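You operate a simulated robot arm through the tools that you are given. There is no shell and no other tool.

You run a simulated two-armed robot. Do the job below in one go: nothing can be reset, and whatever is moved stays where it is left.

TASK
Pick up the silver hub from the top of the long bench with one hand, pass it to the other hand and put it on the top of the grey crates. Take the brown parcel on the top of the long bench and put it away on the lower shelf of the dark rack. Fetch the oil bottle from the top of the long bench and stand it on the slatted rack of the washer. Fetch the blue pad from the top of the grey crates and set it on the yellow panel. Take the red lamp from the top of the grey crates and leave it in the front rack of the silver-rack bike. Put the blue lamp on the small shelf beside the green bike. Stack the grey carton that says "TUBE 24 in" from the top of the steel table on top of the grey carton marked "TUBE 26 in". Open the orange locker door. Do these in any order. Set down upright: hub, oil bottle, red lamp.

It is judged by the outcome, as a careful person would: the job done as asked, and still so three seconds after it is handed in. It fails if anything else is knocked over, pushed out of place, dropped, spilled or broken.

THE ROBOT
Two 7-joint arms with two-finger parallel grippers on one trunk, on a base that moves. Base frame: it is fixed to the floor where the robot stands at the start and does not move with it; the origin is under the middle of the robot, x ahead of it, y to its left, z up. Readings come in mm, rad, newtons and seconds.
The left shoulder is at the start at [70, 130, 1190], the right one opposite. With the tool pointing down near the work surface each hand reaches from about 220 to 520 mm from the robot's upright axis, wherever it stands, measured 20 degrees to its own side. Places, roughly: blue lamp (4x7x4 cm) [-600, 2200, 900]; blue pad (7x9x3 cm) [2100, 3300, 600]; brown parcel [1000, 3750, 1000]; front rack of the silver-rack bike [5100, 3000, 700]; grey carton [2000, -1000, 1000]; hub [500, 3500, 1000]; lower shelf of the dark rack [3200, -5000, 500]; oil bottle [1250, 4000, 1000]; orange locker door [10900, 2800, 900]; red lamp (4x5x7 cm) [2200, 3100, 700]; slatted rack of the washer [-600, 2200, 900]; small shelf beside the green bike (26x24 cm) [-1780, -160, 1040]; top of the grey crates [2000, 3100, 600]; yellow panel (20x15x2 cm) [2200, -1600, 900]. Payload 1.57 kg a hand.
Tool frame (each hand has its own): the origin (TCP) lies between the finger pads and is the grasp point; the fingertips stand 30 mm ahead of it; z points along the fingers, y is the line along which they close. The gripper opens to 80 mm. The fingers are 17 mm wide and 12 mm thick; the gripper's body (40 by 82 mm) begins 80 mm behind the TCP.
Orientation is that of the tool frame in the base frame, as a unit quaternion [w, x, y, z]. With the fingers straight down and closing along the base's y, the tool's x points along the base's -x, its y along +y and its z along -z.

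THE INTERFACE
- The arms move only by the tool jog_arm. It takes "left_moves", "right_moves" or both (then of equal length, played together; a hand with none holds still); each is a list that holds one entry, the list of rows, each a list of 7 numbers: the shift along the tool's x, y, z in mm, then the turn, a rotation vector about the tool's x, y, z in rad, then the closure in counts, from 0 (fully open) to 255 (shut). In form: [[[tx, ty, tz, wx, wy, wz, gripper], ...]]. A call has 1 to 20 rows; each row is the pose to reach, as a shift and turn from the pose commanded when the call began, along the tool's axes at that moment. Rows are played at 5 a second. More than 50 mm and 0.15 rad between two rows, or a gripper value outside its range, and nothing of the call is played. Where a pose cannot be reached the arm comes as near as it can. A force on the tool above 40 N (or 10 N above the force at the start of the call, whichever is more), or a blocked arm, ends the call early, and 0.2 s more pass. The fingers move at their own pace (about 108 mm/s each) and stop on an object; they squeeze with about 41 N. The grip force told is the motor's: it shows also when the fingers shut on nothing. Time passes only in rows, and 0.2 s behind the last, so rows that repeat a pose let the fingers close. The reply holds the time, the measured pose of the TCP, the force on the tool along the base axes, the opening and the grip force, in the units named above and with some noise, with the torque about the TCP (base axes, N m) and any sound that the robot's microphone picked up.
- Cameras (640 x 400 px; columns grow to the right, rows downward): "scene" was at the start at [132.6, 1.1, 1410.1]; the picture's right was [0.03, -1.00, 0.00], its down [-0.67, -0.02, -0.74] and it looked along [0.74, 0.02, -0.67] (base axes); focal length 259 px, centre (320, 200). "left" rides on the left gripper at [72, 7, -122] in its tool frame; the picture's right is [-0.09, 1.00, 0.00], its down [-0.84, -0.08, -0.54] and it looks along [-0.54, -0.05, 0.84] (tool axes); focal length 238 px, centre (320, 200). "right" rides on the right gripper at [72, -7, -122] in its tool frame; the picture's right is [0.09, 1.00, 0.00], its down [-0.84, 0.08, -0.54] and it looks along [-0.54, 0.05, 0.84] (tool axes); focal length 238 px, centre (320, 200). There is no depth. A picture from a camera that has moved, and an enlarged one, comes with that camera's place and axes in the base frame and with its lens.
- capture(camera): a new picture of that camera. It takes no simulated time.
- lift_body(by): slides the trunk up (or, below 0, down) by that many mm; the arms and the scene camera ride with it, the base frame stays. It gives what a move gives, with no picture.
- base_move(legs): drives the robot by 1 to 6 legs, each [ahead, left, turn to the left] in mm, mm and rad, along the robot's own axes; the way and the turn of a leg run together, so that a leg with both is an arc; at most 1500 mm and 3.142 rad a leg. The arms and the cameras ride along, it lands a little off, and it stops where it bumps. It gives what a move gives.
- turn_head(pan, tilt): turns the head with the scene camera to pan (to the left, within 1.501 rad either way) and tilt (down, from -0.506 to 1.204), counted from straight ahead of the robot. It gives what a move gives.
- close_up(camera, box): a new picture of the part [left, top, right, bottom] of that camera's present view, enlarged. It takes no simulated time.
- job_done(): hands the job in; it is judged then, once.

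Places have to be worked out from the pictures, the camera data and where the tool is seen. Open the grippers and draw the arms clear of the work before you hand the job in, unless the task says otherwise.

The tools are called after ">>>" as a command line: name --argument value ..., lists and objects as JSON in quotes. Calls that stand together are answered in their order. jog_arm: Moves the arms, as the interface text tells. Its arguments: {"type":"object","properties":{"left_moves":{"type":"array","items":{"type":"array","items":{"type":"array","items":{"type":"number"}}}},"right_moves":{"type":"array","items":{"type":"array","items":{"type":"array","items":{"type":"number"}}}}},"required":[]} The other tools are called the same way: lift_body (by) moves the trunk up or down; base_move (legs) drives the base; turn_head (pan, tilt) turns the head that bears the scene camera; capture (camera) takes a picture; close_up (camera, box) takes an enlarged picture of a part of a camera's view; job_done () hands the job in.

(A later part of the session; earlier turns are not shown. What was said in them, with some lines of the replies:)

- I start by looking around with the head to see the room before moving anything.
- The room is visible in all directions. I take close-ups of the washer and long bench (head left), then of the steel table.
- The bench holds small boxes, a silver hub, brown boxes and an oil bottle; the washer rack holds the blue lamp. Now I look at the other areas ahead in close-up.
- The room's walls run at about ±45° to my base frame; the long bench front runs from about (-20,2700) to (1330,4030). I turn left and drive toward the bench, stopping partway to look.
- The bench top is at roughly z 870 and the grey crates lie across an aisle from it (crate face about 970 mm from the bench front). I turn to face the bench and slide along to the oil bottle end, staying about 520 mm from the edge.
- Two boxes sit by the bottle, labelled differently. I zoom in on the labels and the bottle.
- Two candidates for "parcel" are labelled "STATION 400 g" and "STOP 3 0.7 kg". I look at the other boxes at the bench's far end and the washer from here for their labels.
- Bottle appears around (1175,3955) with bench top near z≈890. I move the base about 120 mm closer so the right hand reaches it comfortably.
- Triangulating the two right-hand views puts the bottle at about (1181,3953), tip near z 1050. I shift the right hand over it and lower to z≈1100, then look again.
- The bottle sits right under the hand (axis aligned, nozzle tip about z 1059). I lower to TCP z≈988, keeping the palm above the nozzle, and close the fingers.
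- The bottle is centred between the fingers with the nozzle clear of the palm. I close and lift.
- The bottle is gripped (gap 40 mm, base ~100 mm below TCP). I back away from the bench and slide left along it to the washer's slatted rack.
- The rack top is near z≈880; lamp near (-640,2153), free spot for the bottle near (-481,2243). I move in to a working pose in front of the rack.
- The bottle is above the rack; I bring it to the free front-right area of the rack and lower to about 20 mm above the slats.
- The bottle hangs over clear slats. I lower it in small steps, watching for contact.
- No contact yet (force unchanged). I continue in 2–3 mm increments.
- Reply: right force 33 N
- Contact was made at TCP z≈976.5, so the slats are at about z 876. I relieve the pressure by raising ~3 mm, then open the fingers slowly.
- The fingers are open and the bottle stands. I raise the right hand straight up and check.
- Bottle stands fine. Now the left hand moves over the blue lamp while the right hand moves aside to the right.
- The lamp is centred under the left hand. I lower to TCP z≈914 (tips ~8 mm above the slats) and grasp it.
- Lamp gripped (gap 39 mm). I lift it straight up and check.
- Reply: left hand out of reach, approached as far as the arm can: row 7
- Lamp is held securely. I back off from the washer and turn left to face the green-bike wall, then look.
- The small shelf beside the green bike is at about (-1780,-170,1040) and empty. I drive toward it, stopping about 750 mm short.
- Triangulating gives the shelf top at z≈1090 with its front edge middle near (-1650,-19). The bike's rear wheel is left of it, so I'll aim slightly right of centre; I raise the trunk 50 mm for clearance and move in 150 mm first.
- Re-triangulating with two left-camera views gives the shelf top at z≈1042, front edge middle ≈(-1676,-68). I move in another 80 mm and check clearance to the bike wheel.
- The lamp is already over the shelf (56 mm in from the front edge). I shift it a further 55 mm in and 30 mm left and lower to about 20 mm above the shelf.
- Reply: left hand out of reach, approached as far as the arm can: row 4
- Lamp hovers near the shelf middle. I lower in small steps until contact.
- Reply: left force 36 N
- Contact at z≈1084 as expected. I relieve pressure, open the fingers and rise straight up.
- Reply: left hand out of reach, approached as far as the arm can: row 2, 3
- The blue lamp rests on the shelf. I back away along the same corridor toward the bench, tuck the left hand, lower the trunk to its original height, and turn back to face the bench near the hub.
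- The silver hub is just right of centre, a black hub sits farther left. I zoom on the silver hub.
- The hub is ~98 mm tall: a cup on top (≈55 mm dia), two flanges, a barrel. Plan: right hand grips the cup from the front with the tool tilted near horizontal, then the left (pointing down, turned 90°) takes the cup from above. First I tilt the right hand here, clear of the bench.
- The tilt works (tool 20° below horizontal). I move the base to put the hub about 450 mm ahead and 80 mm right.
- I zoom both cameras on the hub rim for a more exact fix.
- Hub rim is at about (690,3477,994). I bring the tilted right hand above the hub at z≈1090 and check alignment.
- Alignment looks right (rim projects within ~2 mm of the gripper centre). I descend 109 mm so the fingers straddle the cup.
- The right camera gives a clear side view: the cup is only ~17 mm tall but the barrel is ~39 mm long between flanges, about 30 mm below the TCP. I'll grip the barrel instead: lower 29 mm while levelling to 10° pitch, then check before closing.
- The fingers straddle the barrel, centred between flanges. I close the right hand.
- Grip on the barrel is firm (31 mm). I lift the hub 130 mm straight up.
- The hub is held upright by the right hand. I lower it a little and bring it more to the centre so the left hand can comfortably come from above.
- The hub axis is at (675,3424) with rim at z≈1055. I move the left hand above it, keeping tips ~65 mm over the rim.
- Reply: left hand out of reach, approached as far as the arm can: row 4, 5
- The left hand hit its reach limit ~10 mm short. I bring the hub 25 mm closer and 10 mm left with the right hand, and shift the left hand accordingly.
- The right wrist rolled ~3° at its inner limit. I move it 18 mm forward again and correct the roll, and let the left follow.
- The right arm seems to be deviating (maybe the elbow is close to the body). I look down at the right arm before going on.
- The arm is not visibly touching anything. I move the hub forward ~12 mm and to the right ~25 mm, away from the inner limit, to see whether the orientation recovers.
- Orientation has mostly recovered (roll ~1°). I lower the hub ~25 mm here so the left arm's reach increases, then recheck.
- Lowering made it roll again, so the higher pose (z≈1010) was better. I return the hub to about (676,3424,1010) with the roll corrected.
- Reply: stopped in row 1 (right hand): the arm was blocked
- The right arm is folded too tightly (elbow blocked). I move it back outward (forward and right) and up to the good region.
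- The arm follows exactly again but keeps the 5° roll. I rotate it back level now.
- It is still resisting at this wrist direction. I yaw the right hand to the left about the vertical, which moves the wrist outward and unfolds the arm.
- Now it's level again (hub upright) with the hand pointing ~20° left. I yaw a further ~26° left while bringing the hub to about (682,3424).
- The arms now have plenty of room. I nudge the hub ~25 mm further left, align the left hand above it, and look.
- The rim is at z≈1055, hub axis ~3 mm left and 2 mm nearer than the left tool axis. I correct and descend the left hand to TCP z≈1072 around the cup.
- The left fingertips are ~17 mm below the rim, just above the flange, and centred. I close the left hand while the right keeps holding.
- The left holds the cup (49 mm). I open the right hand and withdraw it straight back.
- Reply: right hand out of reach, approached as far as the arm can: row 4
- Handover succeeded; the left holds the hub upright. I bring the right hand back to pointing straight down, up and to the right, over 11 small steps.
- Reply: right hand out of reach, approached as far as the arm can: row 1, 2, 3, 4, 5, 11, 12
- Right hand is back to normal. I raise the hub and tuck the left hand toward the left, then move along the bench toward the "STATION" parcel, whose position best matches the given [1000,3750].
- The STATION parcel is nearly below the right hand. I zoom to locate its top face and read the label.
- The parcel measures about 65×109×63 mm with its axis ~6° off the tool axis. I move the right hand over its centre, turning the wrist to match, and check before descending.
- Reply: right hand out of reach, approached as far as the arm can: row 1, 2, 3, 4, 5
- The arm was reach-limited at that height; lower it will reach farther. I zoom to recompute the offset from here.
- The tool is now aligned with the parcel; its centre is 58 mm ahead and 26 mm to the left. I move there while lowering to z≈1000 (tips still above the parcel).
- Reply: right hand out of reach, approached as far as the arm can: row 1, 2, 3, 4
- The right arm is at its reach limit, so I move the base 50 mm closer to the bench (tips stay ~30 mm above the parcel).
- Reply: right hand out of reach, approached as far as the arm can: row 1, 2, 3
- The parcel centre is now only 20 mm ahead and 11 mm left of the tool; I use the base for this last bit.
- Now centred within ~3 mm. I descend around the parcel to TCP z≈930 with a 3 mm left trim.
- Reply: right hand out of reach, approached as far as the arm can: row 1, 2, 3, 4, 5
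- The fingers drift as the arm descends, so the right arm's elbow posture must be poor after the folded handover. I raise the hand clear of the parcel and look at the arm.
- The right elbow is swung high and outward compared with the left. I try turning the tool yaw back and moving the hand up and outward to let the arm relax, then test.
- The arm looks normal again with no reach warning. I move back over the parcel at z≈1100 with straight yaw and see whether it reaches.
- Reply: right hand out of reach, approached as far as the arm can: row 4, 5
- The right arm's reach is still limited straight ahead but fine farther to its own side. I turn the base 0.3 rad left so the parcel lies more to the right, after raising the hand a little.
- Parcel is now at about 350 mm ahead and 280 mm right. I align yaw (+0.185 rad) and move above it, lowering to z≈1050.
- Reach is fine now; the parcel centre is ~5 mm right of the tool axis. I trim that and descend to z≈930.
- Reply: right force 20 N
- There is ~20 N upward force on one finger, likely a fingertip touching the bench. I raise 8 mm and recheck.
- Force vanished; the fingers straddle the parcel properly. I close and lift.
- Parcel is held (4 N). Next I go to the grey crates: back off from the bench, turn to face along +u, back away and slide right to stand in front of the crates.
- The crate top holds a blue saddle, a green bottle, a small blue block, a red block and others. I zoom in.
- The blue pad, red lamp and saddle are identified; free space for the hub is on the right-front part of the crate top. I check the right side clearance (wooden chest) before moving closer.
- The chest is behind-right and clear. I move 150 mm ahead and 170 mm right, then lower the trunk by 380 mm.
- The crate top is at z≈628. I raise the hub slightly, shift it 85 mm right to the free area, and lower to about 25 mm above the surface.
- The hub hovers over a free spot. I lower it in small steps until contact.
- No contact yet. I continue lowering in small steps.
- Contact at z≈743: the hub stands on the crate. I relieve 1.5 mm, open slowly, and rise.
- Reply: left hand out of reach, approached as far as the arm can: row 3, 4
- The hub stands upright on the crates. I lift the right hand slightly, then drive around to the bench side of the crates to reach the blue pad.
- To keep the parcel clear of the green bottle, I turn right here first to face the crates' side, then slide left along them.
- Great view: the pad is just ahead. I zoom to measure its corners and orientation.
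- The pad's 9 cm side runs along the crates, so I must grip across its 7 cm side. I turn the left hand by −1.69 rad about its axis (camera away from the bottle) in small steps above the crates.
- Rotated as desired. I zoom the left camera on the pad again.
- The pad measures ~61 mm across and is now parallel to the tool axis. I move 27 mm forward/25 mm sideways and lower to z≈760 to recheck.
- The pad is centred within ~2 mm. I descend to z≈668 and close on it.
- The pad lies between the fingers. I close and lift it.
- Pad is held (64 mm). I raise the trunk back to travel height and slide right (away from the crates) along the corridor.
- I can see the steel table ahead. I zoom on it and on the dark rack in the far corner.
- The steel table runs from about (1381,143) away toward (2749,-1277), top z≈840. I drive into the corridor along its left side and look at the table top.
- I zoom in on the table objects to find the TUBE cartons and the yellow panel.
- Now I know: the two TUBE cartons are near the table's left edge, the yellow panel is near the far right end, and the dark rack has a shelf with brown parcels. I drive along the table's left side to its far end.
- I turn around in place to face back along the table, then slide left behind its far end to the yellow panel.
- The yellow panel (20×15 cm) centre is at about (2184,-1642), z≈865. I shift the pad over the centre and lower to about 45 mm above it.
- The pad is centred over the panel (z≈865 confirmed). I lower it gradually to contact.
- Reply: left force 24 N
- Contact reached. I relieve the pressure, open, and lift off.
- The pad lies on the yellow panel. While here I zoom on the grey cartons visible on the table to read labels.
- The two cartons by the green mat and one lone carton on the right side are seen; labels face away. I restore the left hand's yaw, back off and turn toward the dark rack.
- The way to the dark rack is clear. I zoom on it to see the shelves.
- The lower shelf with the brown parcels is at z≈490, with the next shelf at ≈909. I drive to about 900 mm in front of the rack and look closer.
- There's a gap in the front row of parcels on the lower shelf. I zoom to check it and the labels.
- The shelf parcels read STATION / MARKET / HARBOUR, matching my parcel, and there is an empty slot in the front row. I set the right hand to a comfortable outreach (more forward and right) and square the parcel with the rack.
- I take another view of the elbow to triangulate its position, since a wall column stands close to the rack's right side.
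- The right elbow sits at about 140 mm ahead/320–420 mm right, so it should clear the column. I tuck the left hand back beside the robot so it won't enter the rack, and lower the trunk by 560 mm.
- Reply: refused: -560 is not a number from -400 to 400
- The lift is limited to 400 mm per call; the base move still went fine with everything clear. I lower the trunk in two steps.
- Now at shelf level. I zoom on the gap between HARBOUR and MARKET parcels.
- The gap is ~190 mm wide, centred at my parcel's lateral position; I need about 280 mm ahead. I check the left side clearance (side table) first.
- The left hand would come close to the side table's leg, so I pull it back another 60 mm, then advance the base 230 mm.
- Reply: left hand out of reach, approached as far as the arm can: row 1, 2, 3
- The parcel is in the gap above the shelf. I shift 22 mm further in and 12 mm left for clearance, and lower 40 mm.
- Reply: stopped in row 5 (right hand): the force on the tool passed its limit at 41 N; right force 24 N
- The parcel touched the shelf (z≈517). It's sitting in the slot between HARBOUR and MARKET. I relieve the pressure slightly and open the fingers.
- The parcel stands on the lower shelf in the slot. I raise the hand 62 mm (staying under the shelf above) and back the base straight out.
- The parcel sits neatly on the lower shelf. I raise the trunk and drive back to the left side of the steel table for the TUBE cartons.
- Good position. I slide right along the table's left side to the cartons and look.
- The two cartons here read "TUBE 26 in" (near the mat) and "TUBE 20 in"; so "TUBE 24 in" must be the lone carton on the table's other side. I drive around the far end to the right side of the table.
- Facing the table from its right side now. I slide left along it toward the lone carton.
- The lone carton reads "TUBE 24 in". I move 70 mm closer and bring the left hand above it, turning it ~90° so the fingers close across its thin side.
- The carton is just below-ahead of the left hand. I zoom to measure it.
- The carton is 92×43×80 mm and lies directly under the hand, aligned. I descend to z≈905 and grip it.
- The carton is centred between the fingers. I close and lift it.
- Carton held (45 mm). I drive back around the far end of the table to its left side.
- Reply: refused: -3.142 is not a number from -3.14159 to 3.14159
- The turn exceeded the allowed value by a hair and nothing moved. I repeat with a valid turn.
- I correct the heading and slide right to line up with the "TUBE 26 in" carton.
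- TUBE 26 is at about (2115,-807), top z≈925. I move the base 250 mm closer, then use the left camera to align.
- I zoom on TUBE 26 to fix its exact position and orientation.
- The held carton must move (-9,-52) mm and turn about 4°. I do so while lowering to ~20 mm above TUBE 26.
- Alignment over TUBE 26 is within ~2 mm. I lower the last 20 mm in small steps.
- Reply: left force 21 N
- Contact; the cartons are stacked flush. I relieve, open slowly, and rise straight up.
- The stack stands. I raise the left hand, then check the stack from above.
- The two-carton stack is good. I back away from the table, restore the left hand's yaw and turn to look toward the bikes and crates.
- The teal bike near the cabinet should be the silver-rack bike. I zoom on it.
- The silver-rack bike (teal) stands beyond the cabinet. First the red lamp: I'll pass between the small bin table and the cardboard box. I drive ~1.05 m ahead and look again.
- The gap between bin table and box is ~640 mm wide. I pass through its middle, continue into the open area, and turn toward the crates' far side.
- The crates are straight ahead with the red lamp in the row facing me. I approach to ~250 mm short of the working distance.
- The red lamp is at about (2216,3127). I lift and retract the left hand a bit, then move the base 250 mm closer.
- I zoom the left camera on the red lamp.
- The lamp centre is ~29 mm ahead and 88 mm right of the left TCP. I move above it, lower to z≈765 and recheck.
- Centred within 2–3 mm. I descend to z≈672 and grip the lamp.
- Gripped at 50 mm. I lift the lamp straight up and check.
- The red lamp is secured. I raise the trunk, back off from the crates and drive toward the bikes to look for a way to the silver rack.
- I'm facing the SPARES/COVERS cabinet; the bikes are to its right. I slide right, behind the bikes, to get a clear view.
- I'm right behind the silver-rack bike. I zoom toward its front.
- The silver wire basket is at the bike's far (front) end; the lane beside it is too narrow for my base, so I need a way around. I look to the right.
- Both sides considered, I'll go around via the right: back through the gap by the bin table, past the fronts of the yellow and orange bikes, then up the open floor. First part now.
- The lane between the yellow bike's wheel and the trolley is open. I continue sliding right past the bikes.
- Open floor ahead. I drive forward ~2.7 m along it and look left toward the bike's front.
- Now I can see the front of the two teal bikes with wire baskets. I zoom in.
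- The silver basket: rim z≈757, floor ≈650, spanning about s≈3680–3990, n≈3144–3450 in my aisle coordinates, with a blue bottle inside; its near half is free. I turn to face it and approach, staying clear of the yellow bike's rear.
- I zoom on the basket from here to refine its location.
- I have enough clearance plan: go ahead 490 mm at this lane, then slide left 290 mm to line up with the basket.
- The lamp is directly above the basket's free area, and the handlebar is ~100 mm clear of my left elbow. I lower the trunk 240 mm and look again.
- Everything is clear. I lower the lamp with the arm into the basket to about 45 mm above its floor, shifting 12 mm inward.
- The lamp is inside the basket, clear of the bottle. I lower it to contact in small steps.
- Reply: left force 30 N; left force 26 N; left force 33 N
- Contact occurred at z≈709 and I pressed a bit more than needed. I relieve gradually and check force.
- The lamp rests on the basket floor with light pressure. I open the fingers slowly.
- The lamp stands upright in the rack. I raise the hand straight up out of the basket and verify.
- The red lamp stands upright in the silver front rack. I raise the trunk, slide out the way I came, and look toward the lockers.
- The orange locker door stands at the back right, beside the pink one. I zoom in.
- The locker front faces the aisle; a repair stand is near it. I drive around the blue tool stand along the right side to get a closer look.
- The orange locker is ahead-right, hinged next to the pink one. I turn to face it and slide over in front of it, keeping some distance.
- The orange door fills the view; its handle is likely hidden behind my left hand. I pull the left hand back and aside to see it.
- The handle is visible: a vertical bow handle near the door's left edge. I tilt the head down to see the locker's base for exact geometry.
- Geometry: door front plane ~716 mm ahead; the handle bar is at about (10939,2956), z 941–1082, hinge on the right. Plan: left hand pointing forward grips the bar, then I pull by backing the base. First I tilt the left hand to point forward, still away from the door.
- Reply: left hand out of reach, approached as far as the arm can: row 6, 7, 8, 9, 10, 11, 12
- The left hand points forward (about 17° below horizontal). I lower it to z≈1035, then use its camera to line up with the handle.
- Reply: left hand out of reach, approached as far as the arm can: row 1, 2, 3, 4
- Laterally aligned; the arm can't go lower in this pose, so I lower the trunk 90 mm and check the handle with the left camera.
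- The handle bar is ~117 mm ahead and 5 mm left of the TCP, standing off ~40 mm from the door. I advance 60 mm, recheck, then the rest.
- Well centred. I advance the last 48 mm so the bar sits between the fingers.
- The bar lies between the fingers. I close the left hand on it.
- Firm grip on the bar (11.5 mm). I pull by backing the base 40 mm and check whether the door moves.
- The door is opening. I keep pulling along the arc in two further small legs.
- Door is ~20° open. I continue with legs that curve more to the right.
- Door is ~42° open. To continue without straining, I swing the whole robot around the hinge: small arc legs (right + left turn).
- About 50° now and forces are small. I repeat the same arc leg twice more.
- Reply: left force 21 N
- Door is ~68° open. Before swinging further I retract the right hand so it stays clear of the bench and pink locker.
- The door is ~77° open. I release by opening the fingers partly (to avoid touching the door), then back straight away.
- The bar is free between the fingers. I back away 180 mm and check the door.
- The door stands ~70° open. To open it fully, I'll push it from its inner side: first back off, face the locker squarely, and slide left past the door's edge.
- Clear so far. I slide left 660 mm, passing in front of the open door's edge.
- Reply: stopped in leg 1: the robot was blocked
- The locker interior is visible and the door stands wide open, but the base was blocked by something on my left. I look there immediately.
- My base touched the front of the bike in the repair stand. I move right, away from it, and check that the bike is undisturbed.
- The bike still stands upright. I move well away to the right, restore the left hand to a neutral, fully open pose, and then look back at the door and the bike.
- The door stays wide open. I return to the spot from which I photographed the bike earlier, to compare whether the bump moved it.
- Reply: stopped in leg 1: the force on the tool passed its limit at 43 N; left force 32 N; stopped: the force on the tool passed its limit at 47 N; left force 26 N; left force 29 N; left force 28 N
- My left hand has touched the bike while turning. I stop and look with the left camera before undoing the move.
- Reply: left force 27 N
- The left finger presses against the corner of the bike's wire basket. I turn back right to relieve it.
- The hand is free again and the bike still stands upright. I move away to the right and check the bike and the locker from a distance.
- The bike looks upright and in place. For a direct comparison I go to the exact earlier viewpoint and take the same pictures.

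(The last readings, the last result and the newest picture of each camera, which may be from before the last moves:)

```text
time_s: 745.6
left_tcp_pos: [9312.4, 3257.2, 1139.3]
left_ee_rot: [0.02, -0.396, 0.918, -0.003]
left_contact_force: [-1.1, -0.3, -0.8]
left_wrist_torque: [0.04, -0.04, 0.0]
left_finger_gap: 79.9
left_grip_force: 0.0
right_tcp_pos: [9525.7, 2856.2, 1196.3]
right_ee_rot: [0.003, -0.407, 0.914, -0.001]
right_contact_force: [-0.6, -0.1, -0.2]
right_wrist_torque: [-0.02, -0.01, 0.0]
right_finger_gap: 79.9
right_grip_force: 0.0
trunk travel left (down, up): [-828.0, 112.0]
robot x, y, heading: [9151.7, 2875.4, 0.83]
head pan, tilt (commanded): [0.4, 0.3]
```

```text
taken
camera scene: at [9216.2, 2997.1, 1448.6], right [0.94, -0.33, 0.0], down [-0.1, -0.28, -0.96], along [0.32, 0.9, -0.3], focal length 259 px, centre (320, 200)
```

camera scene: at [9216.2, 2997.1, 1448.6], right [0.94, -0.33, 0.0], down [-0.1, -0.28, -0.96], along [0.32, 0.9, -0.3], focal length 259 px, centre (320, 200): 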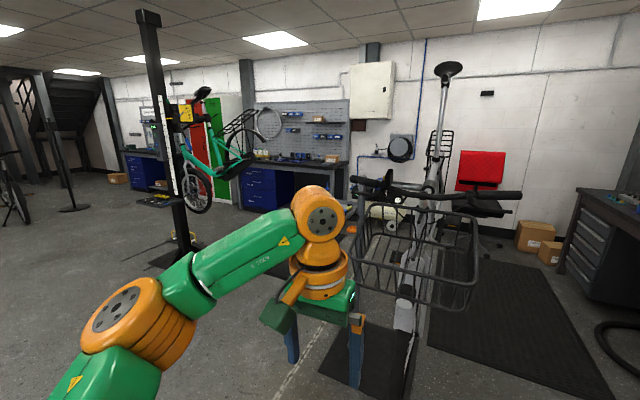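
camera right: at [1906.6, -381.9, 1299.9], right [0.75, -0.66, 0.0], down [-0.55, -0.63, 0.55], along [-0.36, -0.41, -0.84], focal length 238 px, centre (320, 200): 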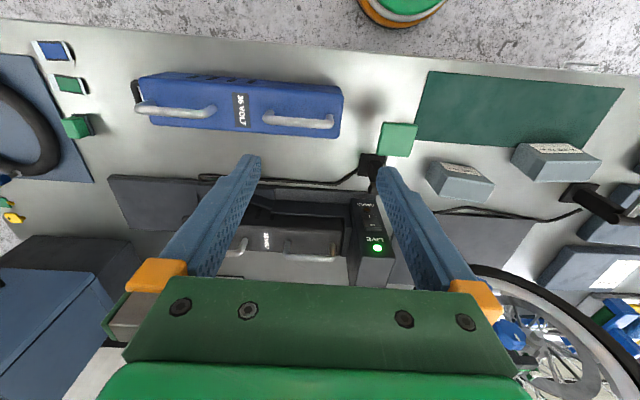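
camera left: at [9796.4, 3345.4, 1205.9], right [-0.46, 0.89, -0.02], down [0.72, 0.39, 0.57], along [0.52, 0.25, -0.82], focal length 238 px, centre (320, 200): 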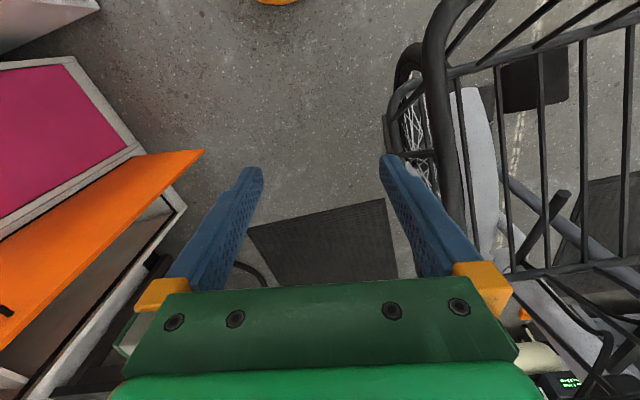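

The pictures match the earlier ones to within a pixel or two, so the bike has not moved. The door appears ~70° open; I'll carefully push it further from inside, keeping well clear of the bike. I turn to face the lockers and approach from the right.

>>> base_move --legs '[[0, 0, -1.627], [440, 500, 0]]'

>>> jog_arm --left_moves '[[[30, 23, 0, 0, 0, 0, 120], [60, 46, 0, 0, 0, 0, 180], [90, 70, 0, 0, 0, 0, 255], [120, 93, 0, 0, 0, 0, 255], [150, 116, 0, 0, 0, 0, 255]]]'

>>> turn_head --pan 0.5 --tilt 0.5

>>> capture --camera "scene"

```text
time_s: 753.3
left_tcp_pos: [10191.6, 2735.2, 1139.0]
left_ee_rot: [0.012, 0.392, 0.92, -0.017]
left_contact_force: [0.1, -1.0, 0.5]
left_wrist_torque: [-0.02, -0.03, 0.02]
left_finger_gap: 80.0
left_grip_force: 0.1
right_tcp_pos: [9779.7, 2541.5, 1195.4]
right_ee_rot: [0.002, 0.382, 0.924, -0.003]
right_contact_force: [-0.2, 0.6, 0.0]
right_wrist_torque: [-0.01, -0.02, -0.03]
right_finger_gap: 80.2
right_grip_force: 0.0
trunk travel left (down, up): [-828.0, 112.0]
robot x, y, heading: [9817.7, 2914.5, -0.79]
head pan, tilt (commanded): [0.4, 0.3]
```

```text
time_s: 754.5
left_tcp_pos: [10170.0, 2924.4, 1130.0]
left_ee_rot: [0.012, 0.391, 0.92, -0.019]
left_contact_force: [-0.1, -0.2, 0.2]
left_wrist_torque: [-0.01, -0.01, 0.0]
left_finger_gap: 0.0
left_grip_force: 20.9
right_tcp_pos: [9782.4, 2543.4, 1196.3]
right_ee_rot: [0.002, 0.382, 0.924, -0.004]
right_contact_force: [-1.0, -0.2, 0.8]
right_wrist_torque: [-0.02, -0.01, -0.01]
right_finger_gap: 80.2
right_grip_force: 0.1
trunk travel left (down, up): [-828.0, 112.0]
robot x, y, heading: [9820.8, 2912.0, -0.79]
head pan, tilt (commanded): [0.4, 0.3]
```

```text
time_s: 755.2
left_tcp_pos: [10170.8, 2923.8, 1131.0]
left_ee_rot: [0.012, 0.392, 0.92, -0.017]
left_contact_force: [-0.1, -1.1, 0.7]
left_wrist_torque: [-0.01, 0.01, 0.0]
left_finger_gap: 0.0
left_grip_force: 21.5
right_tcp_pos: [9782.1, 2541.7, 1195.1]
right_ee_rot: [0.002, 0.382, 0.924, -0.003]
right_contact_force: [0.5, -0.5, -0.2]
right_wrist_torque: [0.01, -0.03, 0.03]
right_finger_gap: 80.0
right_grip_force: 0.1
trunk travel left (down, up): [-828.0, 112.0]
robot x, y, heading: [9816.6, 2912.4, -0.793]
head pan, tilt (commanded): [0.499, 0.499]
```

```text
taken
camera scene: at [9938.7, 2850.5, 1430.3], right [-0.29, -0.96, 0.0], down [-0.46, 0.14, -0.88], along [0.84, -0.25, -0.48], focal length 259 px, centre (320, 200)
```

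scene: 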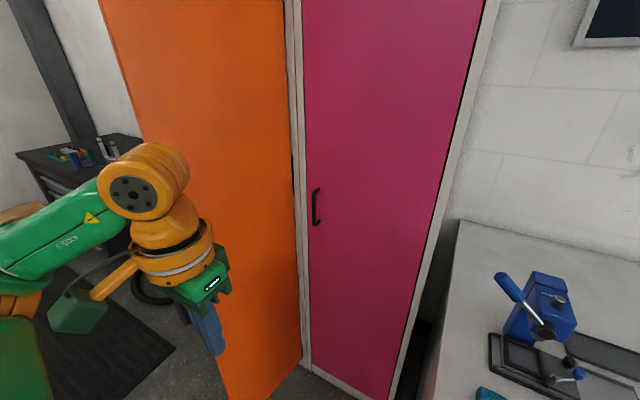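

I slide left 300 mm, watching the clearance between the hand and the door's edge.

>>> base_move --legs '[[0, 300, 0]]'

>>> turn_head --pan 0.3 --tilt 0.7

>>> capture --camera "scene"

>>> capture --camera "left"

```text
time_s: 757.2
left_tcp_pos: [10378.6, 3130.2, 1132.0]
left_ee_rot: [0.012, 0.391, 0.92, -0.016]
left_contact_force: [0.6, -0.8, -0.6]
left_wrist_torque: [0.01, -0.02, 0.0]
left_finger_gap: 0.0
left_grip_force: 21.2
right_tcp_pos: [9992.9, 2749.5, 1196.3]
right_ee_rot: [0.002, 0.381, 0.924, -0.001]
right_contact_force: [-0.2, -0.5, 0.0]
right_wrist_torque: [0.03, 0.02, 0.01]
right_finger_gap: 80.2
right_grip_force: 0.1
trunk travel left (down, up): [-828.0, 112.0]
robot x, y, heading: [10025.5, 3124.3, -0.787]
head pan, tilt (commanded): [0.499, 0.499]
```

```text
time_s: 758.0
left_tcp_pos: [10381.2, 3131.5, 1131.1]
left_ee_rot: [0.011, 0.389, 0.921, -0.017]
left_contact_force: [-0.4, 0.2, 0.2]
left_wrist_torque: [-0.05, 0.0, -0.01]
left_finger_gap: 0.1
left_grip_force: 21.4
right_tcp_pos: [9993.2, 2751.8, 1195.4]
right_ee_rot: [0.002, 0.381, 0.925, -0.003]
right_contact_force: [0.0, 0.1, -0.5]
right_wrist_torque: [0.02, 0.02, 0.02]
right_finger_gap: 80.1
right_grip_force: 0.1
trunk travel left (down, up): [-828.0, 112.0]
robot x, y, heading: [10026.0, 3123.1, -0.788]
head pan, tilt (commanded): [0.3, 0.7]
```

```text
taken
camera scene: at [10137.0, 3045.4, 1412.5], right [-0.47, -0.88, 0.0], down [-0.57, 0.3, -0.77], along [0.68, -0.36, -0.64], focal length 259 px, centre (320, 200)
```

scene: 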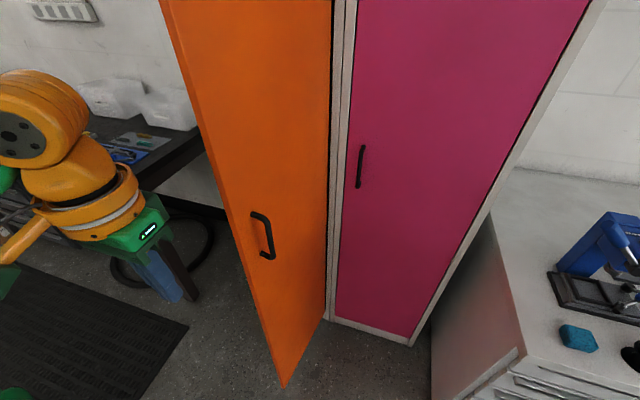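

```text
taken
camera left: at [10335.0, 3192.7, 1250.4], right [0.78, 0.62, -0.02], down [0.52, -0.63, 0.57], along [0.35, -0.46, -0.82], focal length 238 px, centre (320, 200)
```

left: 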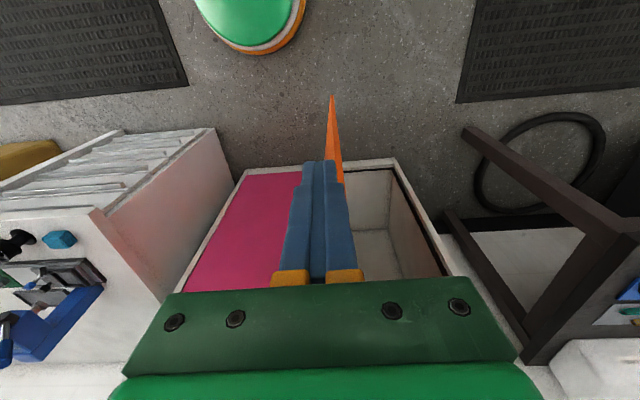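

The hand is in front of the door's edge with clearance. I continue left 175 mm so the hand is on the inner side, then check.

>>> base_move --legs '[[0, 175, 0]]'

>>> capture --camera "left"

>>> turn_head --pan 0.2 --tilt 0.6

>>> capture --camera "scene"

```text
time_s: 759.5
left_tcp_pos: [10502.8, 3254.8, 1130.8]
left_ee_rot: [0.012, 0.389, 0.921, -0.015]
left_contact_force: [0.5, -0.2, -0.8]
left_wrist_torque: [0.03, -0.01, 0.0]
left_finger_gap: 0.0
left_grip_force: 21.5
right_tcp_pos: [10117.0, 2873.4, 1194.4]
right_ee_rot: [0.003, 0.38, 0.925, -0.002]
right_contact_force: [0.1, -0.7, -0.3]
right_wrist_torque: [0.0, -0.01, -0.02]
right_finger_gap: 80.2
right_grip_force: 0.0
trunk travel left (down, up): [-828.0, 112.0]
robot x, y, heading: [10150.4, 3248.8, -0.784]
head pan, tilt (commanded): [0.3, 0.7]
```

```text
taken
camera left: at [10457.3, 3316.3, 1251.2], right [0.78, 0.63, -0.02], down [0.52, -0.63, 0.57], along [0.35, -0.45, -0.82], focal length 238 px, centre (320, 200)
```

left: 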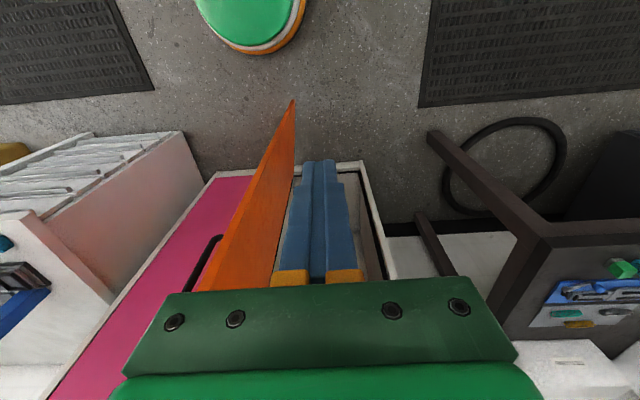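

```text
time_s: 760.1
left_tcp_pos: [10505.3, 3257.6, 1130.6]
left_ee_rot: [0.012, 0.39, 0.921, -0.017]
left_contact_force: [-0.2, 0.8, -0.1]
left_wrist_torque: [0.0, -0.03, 0.01]
left_finger_gap: 0.1
left_grip_force: 20.5
right_tcp_pos: [10118.4, 2873.8, 1195.4]
right_ee_rot: [0.002, 0.379, 0.925, -0.003]
right_contact_force: [0.6, 0.6, 0.4]
right_wrist_torque: [-0.03, 0.04, 0.02]
right_finger_gap: 80.1
right_grip_force: 0.1
trunk travel left (down, up): [-828.0, 112.0]
robot x, y, heading: [10151.6, 3249.7, -0.783]
head pan, tilt (commanded): [0.201, 0.6]
```

```text
taken
camera scene: at [10260.3, 3161.0, 1421.1], right [-0.55, -0.83, 0.0], down [-0.47, 0.31, -0.82], along [0.69, -0.45, -0.57], focal length 259 px, centre (320, 200)
```

scene: 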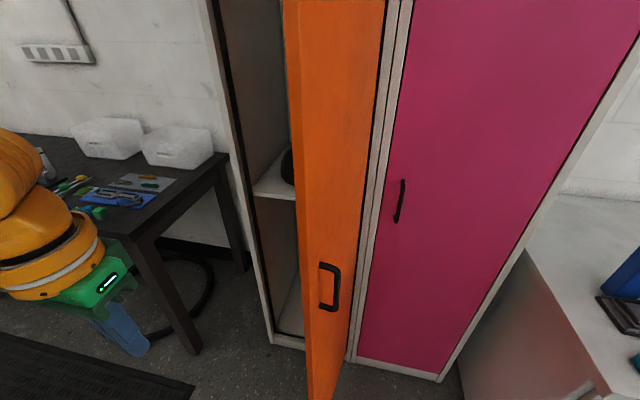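

The hand is on the door's inner side. I extend it forward past the door's edge.

>>> jog_arm --left_moves '[[[-40, 0, 0, 0, 0, 0, 255], [-80, 0, 5, 0, 0, 0, 255], [-120, 0, 10, 0, 0, 0, 255], [-150, 0, 15, 0, 0, 0, 255], [-150, 0, 15, 0, 0, 0, 255]]]'

>>> capture --camera "left"

>>> capture --camera "scene"

```text
time_s: 761.3
left_tcp_pos: [10610.1, 3153.2, 1120.6]
left_ee_rot: [0.012, 0.389, 0.921, -0.017]
left_contact_force: [-0.6, 0.4, -0.4]
left_wrist_torque: [-0.01, 0.02, 0.02]
left_finger_gap: 0.2
left_grip_force: 21.6
right_tcp_pos: [10121.2, 2874.6, 1195.2]
right_ee_rot: [0.002, 0.38, 0.925, -0.003]
right_contact_force: [0.8, 0.5, 0.5]
right_wrist_torque: [0.01, 0.0, 0.03]
right_finger_gap: 80.0
right_grip_force: 0.2
trunk travel left (down, up): [-828.0, 112.0]
robot x, y, heading: [10152.0, 3243.4, -0.778]
head pan, tilt (commanded): [0.201, 0.6]
```

```text
taken
camera left: at [10563.9, 3213.2, 1240.1], right [0.78, 0.63, -0.02], down [0.52, -0.63, 0.57], along [0.35, -0.46, -0.82], focal length 238 px, centre (320, 200)
```

left: 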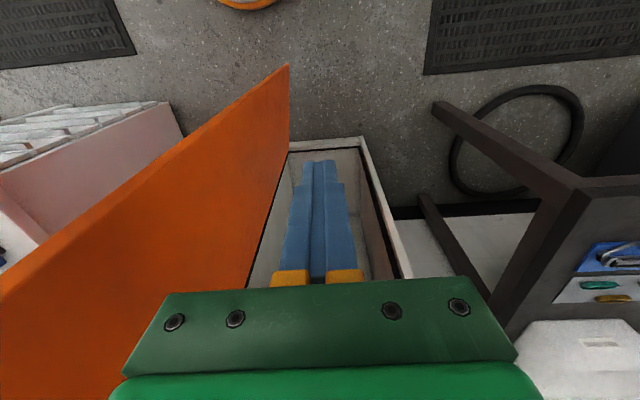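

```text
taken
camera scene: at [10260.8, 3161.8, 1421.1], right [-0.55, -0.83, 0.0], down [-0.47, 0.31, -0.83], along [0.69, -0.45, -0.56], focal length 259 px, centre (320, 200)
```

scene: 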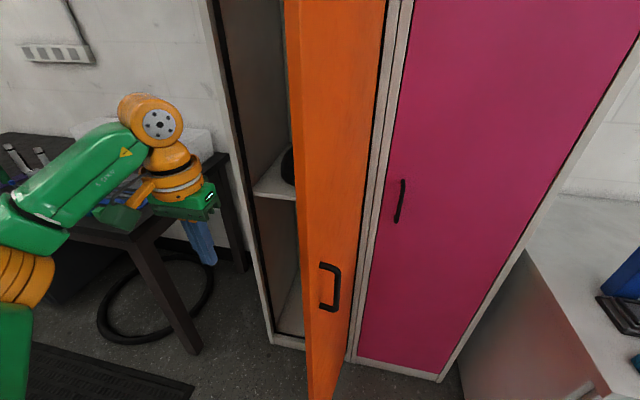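

The hand is inside the door's sweep. I push the door by sliding the base right in steps.

>>> base_move --legs '[[0, -100, 0]]'

>>> base_move --legs '[[0, -60, 0]]'

>>> capture --camera "left"

>>> capture --camera "scene"

```text
time_s: 762.5
left_tcp_pos: [10542.5, 3087.2, 1118.8]
left_ee_rot: [0.01, 0.388, 0.922, -0.02]
left_contact_force: [-0.2, 0.3, -0.5]
left_wrist_torque: [-0.02, 0.03, 0.0]
left_finger_gap: 0.0
left_grip_force: 21.3
right_tcp_pos: [10054.2, 2808.0, 1196.7]
right_ee_rot: [0.001, 0.379, 0.926, -0.005]
right_contact_force: [1.1, -0.3, 0.3]
right_wrist_torque: [0.0, 0.0, 0.01]
right_finger_gap: 79.9
right_grip_force: 0.0
trunk travel left (down, up): [-828.0, 112.0]
robot x, y, heading: [10082.5, 3177.9, -0.782]
head pan, tilt (commanded): [0.201, 0.6]
```

```text
time_s: 763.4
left_tcp_pos: [10503.2, 3046.4, 1120.2]
left_ee_rot: [0.01, 0.388, 0.921, -0.021]
left_contact_force: [0.6, -0.9, -0.1]
left_wrist_torque: [-0.02, 0.06, 0.03]
left_finger_gap: 0.2
left_grip_force: 21.2
right_tcp_pos: [10014.8, 2768.9, 1197.8]
right_ee_rot: [0.0, 0.377, 0.926, -0.006]
right_contact_force: [-0.1, 0.0, 0.0]
right_wrist_torque: [-0.06, 0.03, -0.02]
right_finger_gap: 80.2
right_grip_force: 0.0
trunk travel left (down, up): [-828.0, 112.0]
robot x, y, heading: [10040.5, 3132.2, -0.781]
head pan, tilt (commanded): [0.201, 0.6]
```

```text
taken
camera left: at [10457.4, 3107.5, 1238.3], right [0.78, 0.63, -0.03], down [0.53, -0.63, 0.57], along [0.34, -0.46, -0.82], focal length 238 px, centre (320, 200)
```

left: 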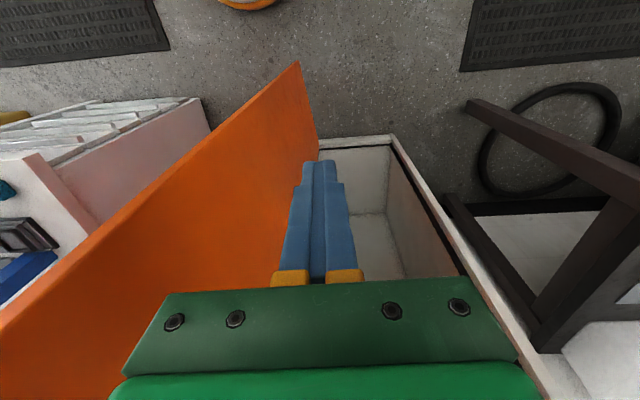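

```text
taken
camera scene: at [10155.5, 3055.9, 1421.0], right [-0.55, -0.84, 0.01], down [-0.48, 0.31, -0.82], along [0.69, -0.46, -0.57], focal length 259 px, centre (320, 200)
```

scene: 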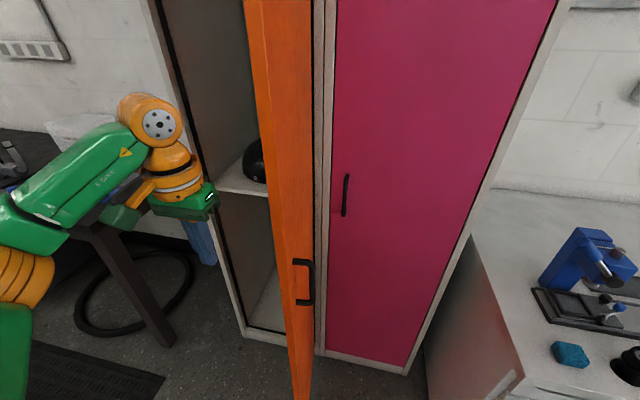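

The door has moved to about 86°. One more small push to pass 90°.

>>> base_move --legs '[[0, -60, 0]]'

>>> capture --camera "scene"

>>> capture --camera "left"

```text
time_s: 764.4
left_tcp_pos: [10460.5, 3004.5, 1118.5]
left_ee_rot: [0.01, 0.387, 0.922, -0.021]
left_contact_force: [-0.4, -0.3, -0.2]
left_wrist_torque: [-0.05, 0.04, -0.01]
left_finger_gap: 0.0
left_grip_force: 21.9
right_tcp_pos: [9970.7, 2725.2, 1197.3]
right_ee_rot: [0.0, 0.378, 0.926, -0.005]
right_contact_force: [0.4, 0.5, -0.2]
right_wrist_torque: [-0.02, 0.02, -0.03]
right_finger_gap: 80.0
right_grip_force: 0.1
trunk travel left (down, up): [-828.0, 112.0]
robot x, y, heading: [9997.1, 3094.1, -0.785]
head pan, tilt (commanded): [0.201, 0.6]
```

```text
taken
camera scene: at [10113.3, 3013.0, 1420.9], right [-0.55, -0.84, 0.01], down [-0.48, 0.31, -0.82], along [0.69, -0.46, -0.57], focal length 259 px, centre (320, 200)
```

scene: 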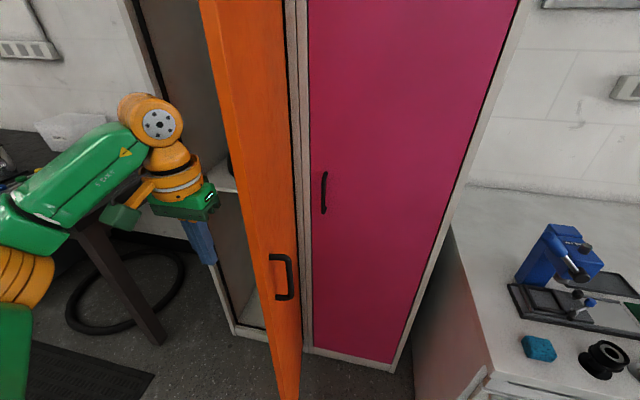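

```text
taken
camera left: at [10415.3, 3064.7, 1238.4], right [0.78, 0.63, -0.03], down [0.53, -0.63, 0.57], along [0.34, -0.46, -0.82], focal length 238 px, centre (320, 200)
```

left: 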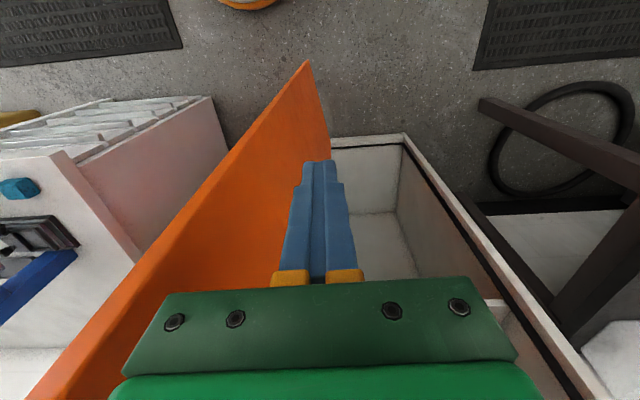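

The door is now at about 89°. I ease the hand off (left 30 mm), withdraw it backward, and open the gripper.

>>> base_move --legs '[[0, 35, 0]]'

>>> jog_arm --left_moves '[[[40, 0, -5, 0, 0, 0, 255], [80, 0, -10, 0, 0, 0, 255], [120, 0, -10, 0, 0, 0, 255], [150, 0, -10, 0, 0, 0, 255]]]'

>>> capture --camera "left"

>>> capture --camera "scene"

```text
time_s: 765.3
left_tcp_pos: [10475.2, 3018.0, 1122.3]
left_ee_rot: [0.013, 0.389, 0.921, -0.013]
left_contact_force: [0.0, -1.4, 0.2]
left_wrist_torque: [0.07, -0.07, 0.02]
left_finger_gap: 0.0
left_grip_force: 21.4
right_tcp_pos: [9984.9, 2740.4, 1194.6]
right_ee_rot: [0.003, 0.379, 0.925, 0.0]
right_contact_force: [0.1, -1.0, 0.2]
right_wrist_torque: [0.03, -0.07, 0.02]
right_finger_gap: 80.1
right_grip_force: 0.0
trunk travel left (down, up): [-828.0, 112.0]
robot x, y, heading: [10026.2, 3117.8, -0.791]
head pan, tilt (commanded): [0.201, 0.6]
```

```text
time_s: 766.3
left_tcp_pos: [10375.6, 3134.2, 1125.4]
left_ee_rot: [0.012, 0.388, 0.921, -0.018]
left_contact_force: [-0.2, 0.3, 0.7]
left_wrist_torque: [0.0, -0.01, -0.01]
left_finger_gap: 0.0
left_grip_force: 21.2
right_tcp_pos: [9991.5, 2746.5, 1196.4]
right_ee_rot: [0.002, 0.379, 0.926, -0.004]
right_contact_force: [0.3, -0.2, 0.5]
right_wrist_torque: [0.01, 0.01, 0.0]
right_finger_gap: 80.0
right_grip_force: 0.1
trunk travel left (down, up): [-828.0, 112.0]
robot x, y, heading: [10021.6, 3116.9, -0.787]
head pan, tilt (commanded): [0.201, 0.6]
```

```text
taken
camera left: at [10329.3, 3194.7, 1245.0], right [0.78, 0.63, -0.02], down [0.53, -0.63, 0.57], along [0.35, -0.46, -0.82], focal length 238 px, centre (320, 200)
```

left: 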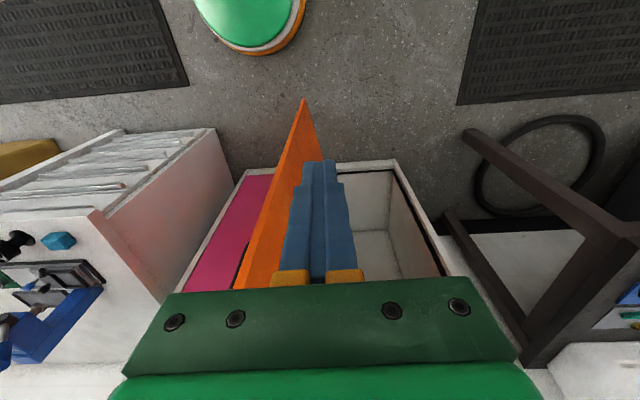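

```text
taken
camera scene: at [10131.8, 3034.3, 1421.3], right [-0.55, -0.84, 0.0], down [-0.47, 0.31, -0.83], along [0.69, -0.45, -0.56], focal length 259 px, centre (320, 200)
```

scene: 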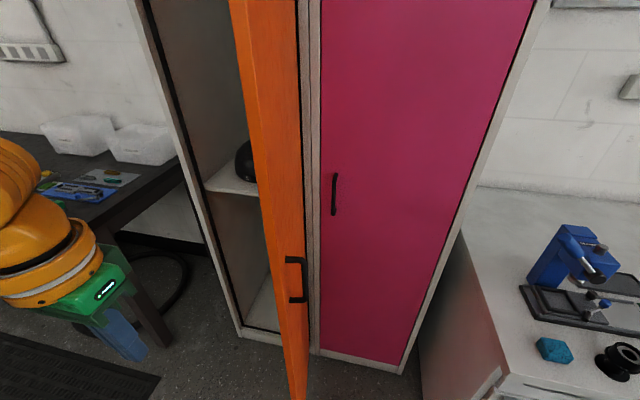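

The door remains wide open and the hand is out. I back off a little, slide right away from the locker and bike, and open the left gripper.

>>> base_move --legs '[[-60, -100, 0], [-60, -400, 0]]'

>>> jog_arm --left_moves '[[[0, 0, 0, 0, 0, 0, 100], [0, 0, 0, 0, 0, 0, 0], [0, 0, 0, 0, 0, 0, 0]]]' --right_moves '[[[0, 0, 0, 0, 0, 0, 0], [0, 0, 0, 0, 0, 0, 0], [0, 0, 0, 0, 0, 0, 0]]]'

>>> turn_head --pan 0.6 --tilt 0.4

>>> capture --camera "scene"

```text
time_s: 769.6
left_tcp_pos: [9939.2, 2863.7, 1124.3]
left_ee_rot: [0.011, 0.393, 0.919, -0.018]
left_contact_force: [0.2, 0.7, 0.4]
left_wrist_torque: [-0.01, 0.03, -0.01]
left_finger_gap: 0.1
left_grip_force: 21.6
right_tcp_pos: [9549.2, 2479.8, 1196.5]
right_ee_rot: [0.002, 0.384, 0.923, -0.004]
right_contact_force: [0.3, 0.4, 0.2]
right_wrist_torque: [-0.03, 0.02, 0.01]
right_finger_gap: 80.0
right_grip_force: 0.0
trunk travel left (down, up): [-828.0, 112.0]
robot x, y, heading: [9584.8, 2847.8, -0.793]
head pan, tilt (commanded): [0.201, 0.6]
```

```text
time_s: 770.4
left_tcp_pos: [9936.5, 2862.3, 1125.4]
left_ee_rot: [0.011, 0.393, 0.919, -0.017]
left_contact_force: [0.1, 0.0, 0.0]
left_wrist_torque: [-0.01, -0.01, -0.02]
left_finger_gap: 80.0
left_grip_force: 0.1
right_tcp_pos: [9546.6, 2479.6, 1195.2]
right_ee_rot: [0.002, 0.383, 0.924, -0.003]
right_contact_force: [0.2, 1.2, -0.4]
right_wrist_torque: [-0.02, -0.03, -0.01]
right_finger_gap: 80.1
right_grip_force: 0.1
trunk travel left (down, up): [-828.0, 112.0]
robot x, y, heading: [9583.1, 2847.9, -0.793]
head pan, tilt (commanded): [0.201, 0.6]
```

```text
time_s: 771.3
left_tcp_pos: [9937.5, 2862.0, 1125.3]
left_ee_rot: [0.011, 0.393, 0.92, -0.017]
left_contact_force: [-0.4, 0.1, 1.3]
left_wrist_torque: [0.01, -0.01, -0.01]
left_finger_gap: 80.2
left_grip_force: 0.1
right_tcp_pos: [9549.0, 2479.7, 1195.5]
right_ee_rot: [0.001, 0.383, 0.924, -0.003]
right_contact_force: [-0.3, -0.2, 0.1]
right_wrist_torque: [-0.01, -0.02, 0.0]
right_finger_gap: 80.0
right_grip_force: 0.0
trunk travel left (down, up): [-828.0, 112.0]
robot x, y, heading: [9585.7, 2852.6, -0.789]
head pan, tilt (commanded): [0.6, 0.4]
```

```text
taken
camera scene: at [9709.7, 2796.1, 1439.3], right [-0.19, -0.98, 0.0], down [-0.38, 0.08, -0.92], along [0.9, -0.18, -0.39], focal length 259 px, centre (320, 200)
```

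scene: 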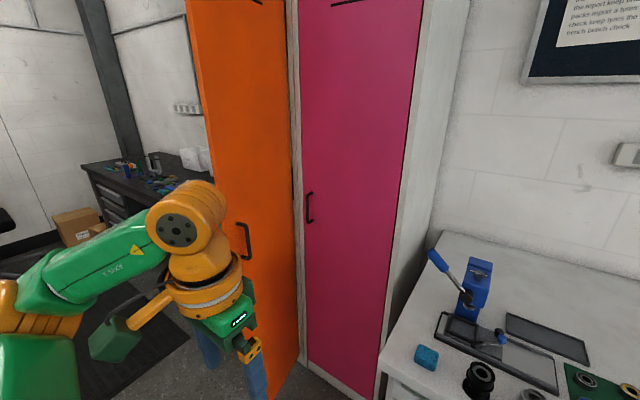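

All eight items are done: hub, parcel, oil bottle, pad, red lamp, blue lamp, carton stack and locker door. Both grippers are open, the arms are clear, and the bike I brushed matches its earlier pictures, so I hand the job in.

>>> job_done

```text
The job is handed in.
```

All eight tasks are done and the job is handed in. I checked each item in the camera pictures when I placed it, but I did not go back round the whole room to re-check everything at the end.

- **Hub:** picked up with the right hand, passed to the left in the air, and standing upright on the grey crates.
- **Brown parcel:** on the lower shelf of the dark rack, in the gap in the front row. Four brown boxes were on the bench. I took the one marked "STATION 400 g" because it was closest to the position you gave and the other parcels on that shelf carry the same kind of label.
- **Oil bottle:** standing on the slatted rack of the washer.
- **Blue pad:** lying on the yellow panel.
- **Red lamp:** upright in the front rack of the silver-rack bike. I pressed it down a little harder than needed, and it slid about 7 mm in the grip, but it stands level.
- **Blue lamp:** on the small shelf beside the green bike.
- **Cartons:** TUBE 24 sits squarely on TUBE 26.
- **Orange locker door:** open to about 89°.

While working at the locker I bumped the grey bike with the black basket twice, once with the robot's body and once with the left hand. Pictures from the same spot before and after match to within a pixel or two, so I don't think it moved.

Both grippers are open and the arms are clear.
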